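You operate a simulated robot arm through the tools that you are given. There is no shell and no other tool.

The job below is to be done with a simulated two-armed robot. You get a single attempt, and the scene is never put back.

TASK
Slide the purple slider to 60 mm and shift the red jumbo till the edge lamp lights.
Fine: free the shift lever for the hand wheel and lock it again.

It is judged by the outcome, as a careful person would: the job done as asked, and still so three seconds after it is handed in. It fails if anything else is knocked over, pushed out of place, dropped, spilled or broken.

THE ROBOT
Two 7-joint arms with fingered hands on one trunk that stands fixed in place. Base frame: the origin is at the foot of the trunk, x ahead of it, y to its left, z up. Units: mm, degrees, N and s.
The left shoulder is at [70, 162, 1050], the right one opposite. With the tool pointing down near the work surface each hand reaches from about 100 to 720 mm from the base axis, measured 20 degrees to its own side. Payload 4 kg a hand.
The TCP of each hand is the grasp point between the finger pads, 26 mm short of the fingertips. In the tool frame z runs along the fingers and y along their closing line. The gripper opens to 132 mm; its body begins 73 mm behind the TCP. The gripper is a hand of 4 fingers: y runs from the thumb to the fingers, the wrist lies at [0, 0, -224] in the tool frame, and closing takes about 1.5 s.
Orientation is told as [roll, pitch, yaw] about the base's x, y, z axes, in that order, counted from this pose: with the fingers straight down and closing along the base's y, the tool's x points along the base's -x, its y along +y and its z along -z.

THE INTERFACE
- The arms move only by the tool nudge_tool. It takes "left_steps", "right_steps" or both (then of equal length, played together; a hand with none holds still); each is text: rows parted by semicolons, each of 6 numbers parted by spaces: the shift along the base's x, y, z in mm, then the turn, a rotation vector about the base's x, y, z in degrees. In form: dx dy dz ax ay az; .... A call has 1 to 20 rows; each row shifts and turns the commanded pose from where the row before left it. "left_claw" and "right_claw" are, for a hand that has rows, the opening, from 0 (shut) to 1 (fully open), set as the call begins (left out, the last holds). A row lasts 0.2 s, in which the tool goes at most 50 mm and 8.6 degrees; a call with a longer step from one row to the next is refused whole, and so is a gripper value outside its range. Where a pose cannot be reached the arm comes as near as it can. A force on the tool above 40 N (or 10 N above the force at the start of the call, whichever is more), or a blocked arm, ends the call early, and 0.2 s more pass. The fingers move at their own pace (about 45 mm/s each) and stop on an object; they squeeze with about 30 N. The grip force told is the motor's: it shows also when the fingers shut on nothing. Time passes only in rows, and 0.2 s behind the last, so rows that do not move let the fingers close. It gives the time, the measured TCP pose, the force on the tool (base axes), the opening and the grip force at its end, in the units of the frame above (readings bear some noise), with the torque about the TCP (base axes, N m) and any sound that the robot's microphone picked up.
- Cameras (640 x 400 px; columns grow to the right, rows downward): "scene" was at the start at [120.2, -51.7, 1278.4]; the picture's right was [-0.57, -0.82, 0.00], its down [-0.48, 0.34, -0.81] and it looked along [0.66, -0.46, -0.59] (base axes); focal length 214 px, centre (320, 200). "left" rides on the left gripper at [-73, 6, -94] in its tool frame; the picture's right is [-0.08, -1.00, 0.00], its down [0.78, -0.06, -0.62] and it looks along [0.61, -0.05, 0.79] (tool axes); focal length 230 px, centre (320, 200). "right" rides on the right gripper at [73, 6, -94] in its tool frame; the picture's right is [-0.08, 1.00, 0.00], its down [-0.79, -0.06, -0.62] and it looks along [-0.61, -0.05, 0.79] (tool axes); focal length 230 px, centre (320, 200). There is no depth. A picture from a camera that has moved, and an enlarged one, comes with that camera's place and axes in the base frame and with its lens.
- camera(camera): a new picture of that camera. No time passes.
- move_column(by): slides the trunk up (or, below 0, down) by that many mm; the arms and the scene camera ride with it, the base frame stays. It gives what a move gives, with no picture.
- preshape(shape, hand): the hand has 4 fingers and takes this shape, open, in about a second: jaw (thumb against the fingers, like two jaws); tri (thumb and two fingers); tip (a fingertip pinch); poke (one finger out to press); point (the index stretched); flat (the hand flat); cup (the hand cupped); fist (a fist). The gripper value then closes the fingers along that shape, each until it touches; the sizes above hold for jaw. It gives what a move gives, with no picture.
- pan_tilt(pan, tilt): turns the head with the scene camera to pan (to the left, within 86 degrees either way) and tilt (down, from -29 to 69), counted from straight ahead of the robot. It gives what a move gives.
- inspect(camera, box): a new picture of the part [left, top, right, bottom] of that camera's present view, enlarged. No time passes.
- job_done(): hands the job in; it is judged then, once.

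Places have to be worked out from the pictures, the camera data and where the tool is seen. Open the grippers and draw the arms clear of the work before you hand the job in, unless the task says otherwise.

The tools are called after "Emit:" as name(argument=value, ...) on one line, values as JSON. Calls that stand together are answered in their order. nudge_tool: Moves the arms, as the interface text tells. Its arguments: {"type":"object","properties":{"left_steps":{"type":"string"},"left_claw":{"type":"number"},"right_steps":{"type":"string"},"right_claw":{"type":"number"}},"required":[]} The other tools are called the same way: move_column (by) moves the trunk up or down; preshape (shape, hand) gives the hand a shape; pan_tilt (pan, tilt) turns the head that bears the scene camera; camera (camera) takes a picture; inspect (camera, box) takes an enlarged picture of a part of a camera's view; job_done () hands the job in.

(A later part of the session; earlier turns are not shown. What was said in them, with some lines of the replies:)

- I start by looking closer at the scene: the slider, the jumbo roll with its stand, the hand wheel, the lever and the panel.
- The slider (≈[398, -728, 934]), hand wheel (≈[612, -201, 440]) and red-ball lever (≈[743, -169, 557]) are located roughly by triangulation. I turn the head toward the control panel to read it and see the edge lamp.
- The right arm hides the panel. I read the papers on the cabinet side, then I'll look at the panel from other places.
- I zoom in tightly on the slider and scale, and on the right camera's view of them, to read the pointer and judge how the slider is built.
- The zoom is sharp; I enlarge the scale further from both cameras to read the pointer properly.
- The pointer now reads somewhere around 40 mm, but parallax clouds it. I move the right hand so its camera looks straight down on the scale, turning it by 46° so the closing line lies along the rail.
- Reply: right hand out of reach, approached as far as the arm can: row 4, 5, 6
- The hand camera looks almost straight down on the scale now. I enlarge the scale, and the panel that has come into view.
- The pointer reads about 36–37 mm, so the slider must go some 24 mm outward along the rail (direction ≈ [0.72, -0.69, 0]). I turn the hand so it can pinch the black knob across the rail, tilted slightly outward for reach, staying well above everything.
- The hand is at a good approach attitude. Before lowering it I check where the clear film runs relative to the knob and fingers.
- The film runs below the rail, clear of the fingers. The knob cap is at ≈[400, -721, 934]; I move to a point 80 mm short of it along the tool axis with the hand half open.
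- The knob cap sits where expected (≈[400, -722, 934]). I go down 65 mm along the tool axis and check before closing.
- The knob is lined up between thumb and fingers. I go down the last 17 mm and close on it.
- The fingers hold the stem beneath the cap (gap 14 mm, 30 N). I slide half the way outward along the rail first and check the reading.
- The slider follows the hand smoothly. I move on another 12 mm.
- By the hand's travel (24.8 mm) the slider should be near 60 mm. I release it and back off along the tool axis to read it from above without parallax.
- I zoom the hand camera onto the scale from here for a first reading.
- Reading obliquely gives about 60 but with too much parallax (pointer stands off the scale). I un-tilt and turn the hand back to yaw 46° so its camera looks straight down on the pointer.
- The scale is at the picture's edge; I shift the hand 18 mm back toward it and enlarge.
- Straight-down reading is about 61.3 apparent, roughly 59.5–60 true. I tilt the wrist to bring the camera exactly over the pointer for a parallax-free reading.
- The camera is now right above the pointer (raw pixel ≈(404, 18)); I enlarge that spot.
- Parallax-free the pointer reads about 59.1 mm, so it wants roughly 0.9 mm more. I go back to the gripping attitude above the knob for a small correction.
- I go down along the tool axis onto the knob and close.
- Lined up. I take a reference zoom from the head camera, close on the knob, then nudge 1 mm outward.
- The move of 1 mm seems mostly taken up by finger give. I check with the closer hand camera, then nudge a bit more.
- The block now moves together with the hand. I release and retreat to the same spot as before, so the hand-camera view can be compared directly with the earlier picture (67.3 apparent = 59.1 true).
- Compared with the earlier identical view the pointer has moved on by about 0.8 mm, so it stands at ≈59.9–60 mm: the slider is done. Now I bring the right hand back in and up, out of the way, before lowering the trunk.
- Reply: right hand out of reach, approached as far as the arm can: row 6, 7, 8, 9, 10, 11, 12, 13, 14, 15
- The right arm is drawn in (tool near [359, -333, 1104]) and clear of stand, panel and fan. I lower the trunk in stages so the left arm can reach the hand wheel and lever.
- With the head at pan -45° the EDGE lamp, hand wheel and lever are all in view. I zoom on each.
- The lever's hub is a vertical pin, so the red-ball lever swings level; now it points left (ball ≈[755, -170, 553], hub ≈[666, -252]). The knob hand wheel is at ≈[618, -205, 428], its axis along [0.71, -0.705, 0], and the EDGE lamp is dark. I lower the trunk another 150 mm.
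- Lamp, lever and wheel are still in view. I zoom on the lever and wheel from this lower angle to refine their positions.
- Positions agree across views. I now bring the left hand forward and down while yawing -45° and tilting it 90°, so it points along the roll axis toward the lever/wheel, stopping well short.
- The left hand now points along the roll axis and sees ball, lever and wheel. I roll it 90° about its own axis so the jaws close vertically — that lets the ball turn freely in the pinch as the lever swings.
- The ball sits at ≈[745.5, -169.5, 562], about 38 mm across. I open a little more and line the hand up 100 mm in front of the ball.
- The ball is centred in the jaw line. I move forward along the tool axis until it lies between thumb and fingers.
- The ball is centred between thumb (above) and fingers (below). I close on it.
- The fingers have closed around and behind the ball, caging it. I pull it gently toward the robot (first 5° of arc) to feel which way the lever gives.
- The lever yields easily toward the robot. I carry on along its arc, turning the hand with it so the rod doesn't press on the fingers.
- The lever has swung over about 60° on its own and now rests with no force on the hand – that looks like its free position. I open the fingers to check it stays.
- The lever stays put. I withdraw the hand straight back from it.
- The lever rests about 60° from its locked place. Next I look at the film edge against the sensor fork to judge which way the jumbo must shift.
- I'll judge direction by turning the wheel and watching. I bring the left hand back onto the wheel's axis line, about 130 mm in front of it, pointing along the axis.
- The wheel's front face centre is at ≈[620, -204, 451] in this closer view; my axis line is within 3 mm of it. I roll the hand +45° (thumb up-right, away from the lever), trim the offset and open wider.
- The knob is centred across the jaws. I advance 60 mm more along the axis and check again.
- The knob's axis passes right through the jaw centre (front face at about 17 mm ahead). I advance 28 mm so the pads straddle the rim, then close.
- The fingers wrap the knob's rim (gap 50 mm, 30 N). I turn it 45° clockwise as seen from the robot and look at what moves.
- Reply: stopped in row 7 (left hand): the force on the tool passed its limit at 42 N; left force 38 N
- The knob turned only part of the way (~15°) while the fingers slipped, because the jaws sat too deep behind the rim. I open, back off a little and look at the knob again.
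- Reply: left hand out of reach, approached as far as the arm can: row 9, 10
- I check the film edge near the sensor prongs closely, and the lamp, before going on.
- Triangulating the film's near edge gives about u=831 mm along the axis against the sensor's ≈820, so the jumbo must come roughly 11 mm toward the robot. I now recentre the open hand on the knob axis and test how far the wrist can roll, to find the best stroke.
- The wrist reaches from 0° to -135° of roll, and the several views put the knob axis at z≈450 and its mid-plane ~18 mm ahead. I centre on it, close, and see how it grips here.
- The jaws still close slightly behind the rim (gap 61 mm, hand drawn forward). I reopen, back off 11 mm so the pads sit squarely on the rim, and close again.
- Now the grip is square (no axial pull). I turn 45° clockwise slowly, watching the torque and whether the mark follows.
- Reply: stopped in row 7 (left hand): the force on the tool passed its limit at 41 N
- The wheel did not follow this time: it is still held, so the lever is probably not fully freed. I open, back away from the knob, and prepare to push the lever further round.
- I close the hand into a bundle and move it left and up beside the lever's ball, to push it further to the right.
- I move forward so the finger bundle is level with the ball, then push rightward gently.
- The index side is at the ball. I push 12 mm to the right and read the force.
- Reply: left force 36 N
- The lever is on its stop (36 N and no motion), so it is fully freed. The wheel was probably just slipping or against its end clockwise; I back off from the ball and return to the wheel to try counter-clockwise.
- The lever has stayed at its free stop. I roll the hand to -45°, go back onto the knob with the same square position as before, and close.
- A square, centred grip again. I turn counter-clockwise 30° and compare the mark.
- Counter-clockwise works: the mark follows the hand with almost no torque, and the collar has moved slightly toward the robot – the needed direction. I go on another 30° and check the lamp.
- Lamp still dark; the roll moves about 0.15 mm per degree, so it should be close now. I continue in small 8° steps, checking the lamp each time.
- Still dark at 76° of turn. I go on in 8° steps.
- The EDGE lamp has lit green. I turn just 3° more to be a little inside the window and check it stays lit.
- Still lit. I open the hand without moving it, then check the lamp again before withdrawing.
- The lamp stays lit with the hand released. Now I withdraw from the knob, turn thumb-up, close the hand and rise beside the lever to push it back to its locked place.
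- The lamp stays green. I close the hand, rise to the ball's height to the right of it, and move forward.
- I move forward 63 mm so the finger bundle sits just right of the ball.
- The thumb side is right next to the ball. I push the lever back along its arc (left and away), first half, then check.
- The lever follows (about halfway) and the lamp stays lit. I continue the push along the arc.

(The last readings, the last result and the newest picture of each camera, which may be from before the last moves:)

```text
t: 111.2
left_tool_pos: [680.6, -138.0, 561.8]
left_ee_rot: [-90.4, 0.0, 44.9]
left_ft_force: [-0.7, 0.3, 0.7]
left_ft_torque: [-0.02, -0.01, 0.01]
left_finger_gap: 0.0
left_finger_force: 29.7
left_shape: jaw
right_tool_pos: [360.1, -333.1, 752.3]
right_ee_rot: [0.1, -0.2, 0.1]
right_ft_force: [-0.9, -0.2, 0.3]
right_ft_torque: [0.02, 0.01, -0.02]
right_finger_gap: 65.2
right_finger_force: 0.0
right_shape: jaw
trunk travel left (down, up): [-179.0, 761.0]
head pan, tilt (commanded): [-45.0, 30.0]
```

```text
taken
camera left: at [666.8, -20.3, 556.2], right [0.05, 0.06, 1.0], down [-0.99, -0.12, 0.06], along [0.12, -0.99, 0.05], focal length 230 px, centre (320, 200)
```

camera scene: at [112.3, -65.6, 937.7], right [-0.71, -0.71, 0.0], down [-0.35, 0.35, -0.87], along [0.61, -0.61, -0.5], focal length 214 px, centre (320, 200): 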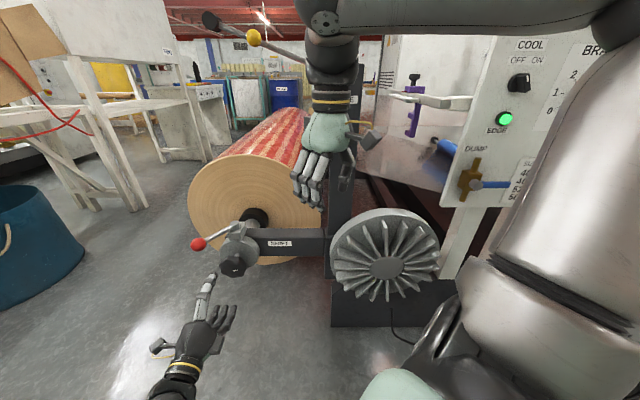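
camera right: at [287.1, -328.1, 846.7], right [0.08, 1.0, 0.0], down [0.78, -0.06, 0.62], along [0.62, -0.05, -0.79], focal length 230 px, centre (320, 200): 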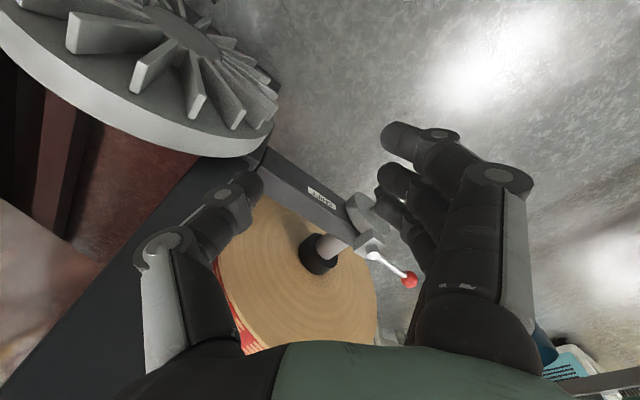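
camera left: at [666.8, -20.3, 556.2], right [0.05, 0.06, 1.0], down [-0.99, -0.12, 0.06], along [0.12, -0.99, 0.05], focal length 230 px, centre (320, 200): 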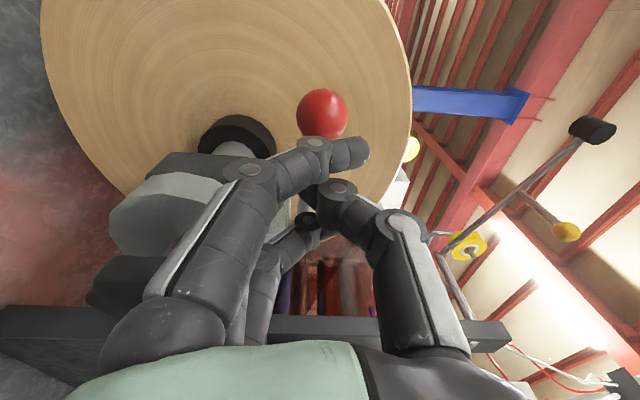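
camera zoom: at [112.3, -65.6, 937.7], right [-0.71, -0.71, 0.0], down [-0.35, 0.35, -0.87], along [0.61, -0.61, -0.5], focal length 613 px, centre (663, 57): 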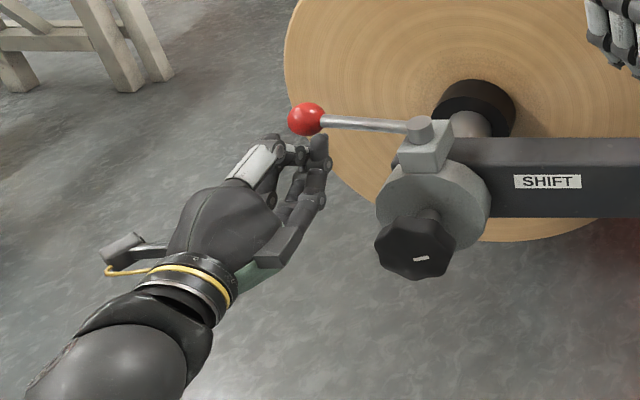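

The lever has snapped over ahead of the hand and looks exactly at its original locked place. I press it gently to make sure it is home.

Emit:
nudge_tool(left_steps="6 -4 0 0 0 0; 6 -4 0 0 0 0; 5 -5 0 0 0 0; 2 -2 0 0 0 0; 0 0 0 0 0 0", left_claw=0.0)

Emit:
inspect(camera="scene", box=[110, 180, 290, 320])

```text
t: 112.4
left_tool_pos: [699.5, -152.8, 562.5]
left_ee_rot: [-90.4, 0.1, 44.8]
left_ft_force: [-0.2, 0.5, 0.9]
left_ft_torque: [-0.01, -0.02, -0.01]
left_finger_gap: 0.0
left_finger_force: 29.7
left_shape: jaw
right_tool_pos: [359.2, -332.4, 752.8]
right_ee_rot: [0.1, -0.2, 0.1]
right_ft_force: [-0.1, 0.0, -0.2]
right_ft_torque: [-0.02, 0.01, 0.02]
right_finger_gap: 65.3
right_finger_force: 0.0
right_shape: jaw
trunk travel left (down, up): [-179.0, 761.0]
head pan, tilt (commanded): [-45.0, 30.0]
```

```text
2.86 times, centred on (200, 250) of scene
camera zoom: at [112.3, -65.6, 937.7], right [-0.71, -0.71, 0.0], down [-0.35, 0.35, -0.87], along [0.61, -0.61, -0.5], focal length 613 px, centre (663, 57)
```

zoom: 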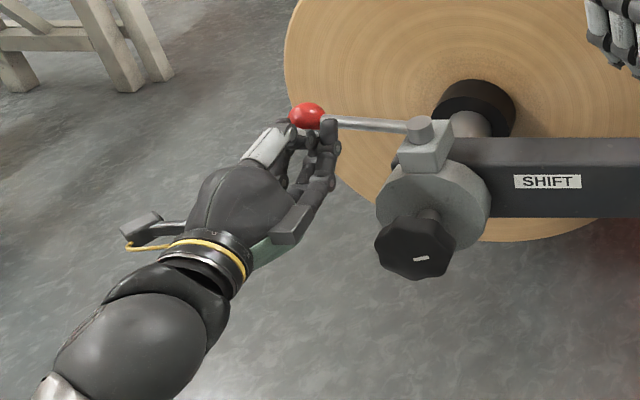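

Not touching yet; a few millimetres more.

Emit:
nudge_tool(left_steps="2 -2 0 0 0 0; 2 -2 0 0 0 0; 2 -2 0 0 0 0; 0 0 0 0 0 0", left_claw=0.0)

Emit:
inspect(camera="scene", box=[110, 180, 290, 320])

```text
t: 113.4
left_tool_pos: [705.3, -159.2, 561.9]
left_ee_rot: [-90.3, 0.0, 44.7]
left_ft_force: [-4.4, 0.2, -1.0]
left_ft_torque: [0.02, 0.06, -0.02]
left_finger_gap: 0.0
left_finger_force: 30.0
left_shape: jaw
right_tool_pos: [359.5, -333.3, 752.8]
right_ee_rot: [0.0, -0.2, 0.1]
right_ft_force: [0.3, 0.8, 0.3]
right_ft_torque: [-0.01, -0.02, -0.01]
right_finger_gap: 65.4
right_finger_force: 0.1
right_shape: jaw
trunk travel left (down, up): [-179.0, 761.0]
head pan, tilt (commanded): [-45.0, 30.0]
```

```text
2.86 times, centred on (200, 250) of scene
camera zoom: at [112.1, -65.6, 937.7], right [-0.71, -0.71, 0.0], down [-0.35, 0.35, -0.87], along [0.61, -0.61, -0.5], focal length 613 px, centre (663, 57)
```

zoom: 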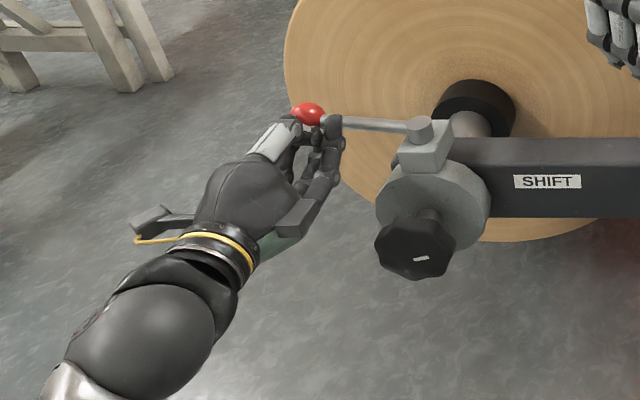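

Contact is light (4 N) and the lever doesn't move. I press 3 mm more to confirm it stands on its stop.

Emit:
nudge_tool(left_steps="1.5 -1.5 0 0 0 0; 1.5 -1.5 0 0 0 0; 0 0 0 0 0 0", left_claw=0.0)

Emit:
inspect(camera="scene", box=[110, 180, 290, 320])

Emit:
inspect(camera="scene", box=[395, 80, 525, 160])

```text
t: 114.2
left_tool_pos: [706.8, -162.9, 562.0]
left_ee_rot: [-90.3, -0.1, 44.8]
left_ft_force: [-14.1, 1.2, -2.6]
left_ft_torque: [0.0, 0.13, -0.13]
left_finger_gap: 0.2
left_finger_force: 30.3
left_shape: jaw
right_tool_pos: [360.0, -331.5, 753.4]
right_ee_rot: [0.1, -0.2, 0.1]
right_ft_force: [-0.2, -0.5, -0.8]
right_ft_torque: [0.01, -0.03, 0.0]
right_finger_gap: 65.2
right_finger_force: 0.0
right_shape: jaw
trunk travel left (down, up): [-179.0, 761.0]
head pan, tilt (commanded): [-45.0, 30.0]
```

```text
2.86 times, centred on (200, 250) of scene
camera zoom: at [111.5, -65.5, 937.8], right [-0.71, -0.71, 0.0], down [-0.35, 0.35, -0.87], along [0.61, -0.61, -0.5], focal length 613 px, centre (663, 57)
```

zoom: 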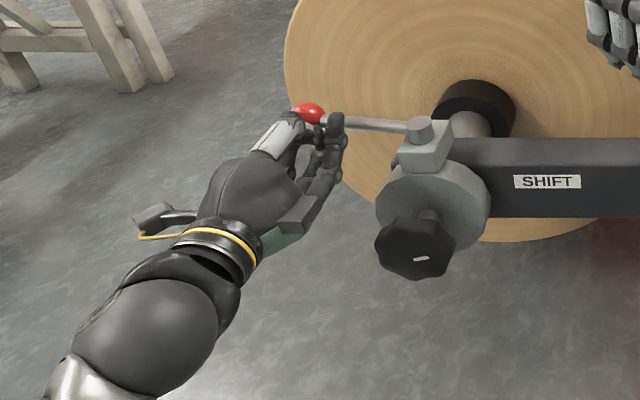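

```text
4.92 times, centred on (460, 120) of scene
camera zoom: at [111.5, -65.5, 937.8], right [-0.71, -0.71, 0.0], down [-0.35, 0.35, -0.87], along [0.61, -0.61, -0.5], focal length 1056 px, centre (-369, 594)
```

zoom: 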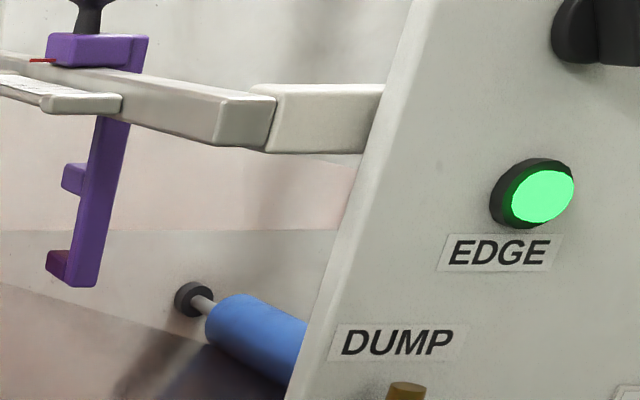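

14 N with no motion: the lever is home on its lock stop, and the lamp is still green. I withdraw the left hand straight back, then open both grippers clear of the work.

Emit:
nudge_tool(left_steps="-10 10 0 0 0 0; -15 15 0 0 0 0; -15 15 0 0 0 0; -15 15 0 0 0 0; -15 15 0 0 0 0; -15 15 0 0 0 0; -15 15 0 0 0 0; -15 15 0 0 0 0; -15 15 0 0 0 0; -10 10 0 0 0 0; 0 0 0 0 0 0", left_claw=0.0)

Emit:
nudge_tool(left_steps="0 0 5 0 0 0; 0 0 5 0 0 0; 0 0 0 0 0 0; 0 0 0 0 0 0; 0 0 0 0 0 0; 0 0 0 0 0 0; 0 0 0 0 0 0; 0 0 0 0 0 0", right_steps="-5 5 0 0 0 0; -5 5 0 0 0 0; -5 5 0 0 0 0; -5 5 0 0 0 0; 0 0 0 0 0 0; 0 0 0 0 0 0; 0 0 0 0 0 0; 0 0 0 0 0 0", left_claw=1.0, right_claw=1.0)

Emit:
camera(camera="scene")

Emit:
inspect(camera="scene", box=[180, 195, 300, 285])

Emit:
inspect(camera="scene", box=[395, 80, 525, 160])

```text
t: 116.6
left_tool_pos: [569.1, -23.0, 562.1]
left_ee_rot: [-90.2, 0.1, 45.0]
left_ft_force: [0.2, 0.5, 0.0]
left_ft_torque: [0.0, -0.02, -0.03]
left_finger_gap: 0.0
left_finger_force: 29.6
left_shape: jaw
right_tool_pos: [360.7, -332.5, 754.0]
right_ee_rot: [0.1, -0.2, 0.2]
right_ft_force: [0.4, 0.9, -0.5]
right_ft_torque: [0.02, -0.04, 0.0]
right_finger_gap: 65.4
right_finger_force: 0.1
right_shape: jaw
trunk travel left (down, up): [-179.0, 761.0]
head pan, tilt (commanded): [-45.0, 30.0]
```

```text
t: 118.4
left_tool_pos: [569.6, -22.3, 571.6]
left_ee_rot: [-90.3, 0.0, 44.9]
left_ft_force: [-0.6, 0.0, 0.4]
left_ft_torque: [-0.02, -0.04, 0.0]
left_finger_gap: 131.8
left_finger_force: 0.1
left_shape: jaw
right_tool_pos: [339.6, -312.3, 754.1]
right_ee_rot: [0.1, -0.3, 0.1]
right_ft_force: [-0.1, -0.5, -0.6]
right_ft_torque: [0.0, 0.0, -0.03]
right_finger_gap: 131.8
right_finger_force: 0.0
right_shape: jaw
trunk travel left (down, up): [-179.0, 761.0]
head pan, tilt (commanded): [-45.0, 30.0]
```

```text
taken
camera scene: at [112.3, -65.5, 937.7], right [-0.71, -0.71, 0.0], down [-0.35, 0.35, -0.87], along [0.61, -0.61, -0.5], focal length 214 px, centre (320, 200)
```

scene: 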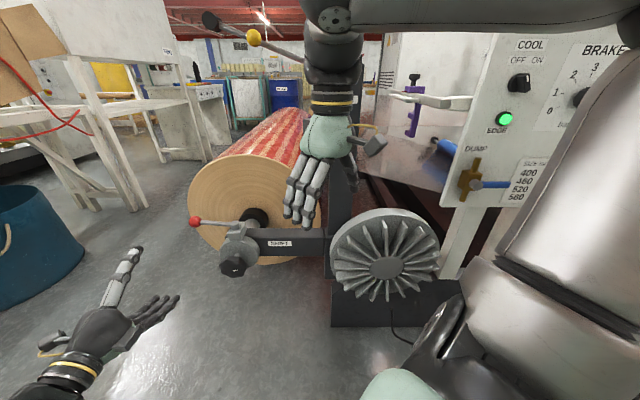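

```text
4.44 times, centred on (240, 240) of scene
camera zoom: at [112.3, -65.5, 937.7], right [-0.71, -0.71, 0.0], down [-0.35, 0.35, -0.87], along [0.61, -0.61, -0.5], focal length 953 px, centre (676, 22)
```

zoom: 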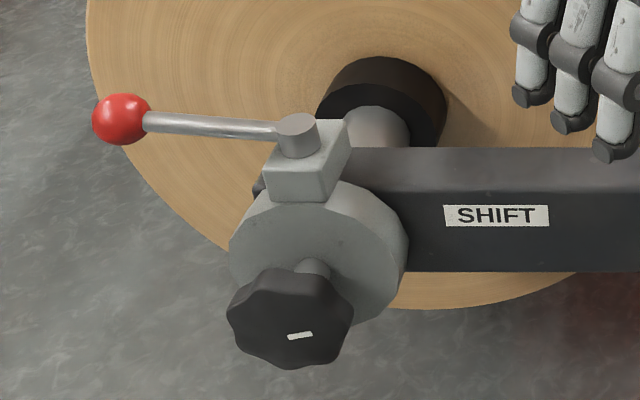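

```text
4.92 times, centred on (460, 120) of scene
camera zoom: at [112.3, -65.5, 937.7], right [-0.71, -0.71, 0.0], down [-0.35, 0.35, -0.87], along [0.61, -0.61, -0.5], focal length 1056 px, centre (-369, 594)
```

zoom: 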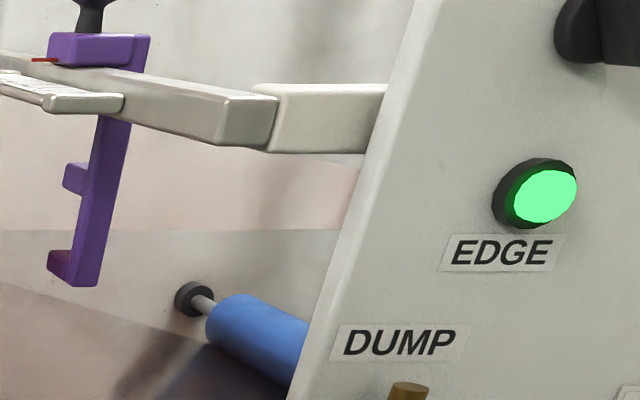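

Lever is exactly at its original locked position, the EDGE lamp is green, the slider stands at 60 mm, both hands are open and clear. I hand the job in.

Emit:
job_done()

```text
The job is handed in.
```

The job is handed in: the purple slider is at 60 mm, the edge lamp is lit green, and the shift lever is locked again.

- **Slider:** it started at about 36 mm. My last reading put it at 59.9 mm, give or take about half a millimetre. I took that reading before lowering the trunk and did not repeat it at the end.
- **Jumbo:** I freed the red-ball lever and turned the hand wheel about 95° counter-clockwise, which drew the roll toward the robot. The lamp came on near 92°, and I went 3° further so it sits inside the window. It was still lit at my last check, with the hands clear.
- **Lock:** I swung the lever back to its original position. Pressing it at about 14 N did not move it.

My first attempts turned the wheel clockwise. It moved about 15° and then stopped, and the fingers slipped on it. I also pressed the freed lever against its stop at about 36 N while checking it. I saw no damage from either.

Both grippers are open and both arms are drawn back, and I saw nothing else moved or touched.
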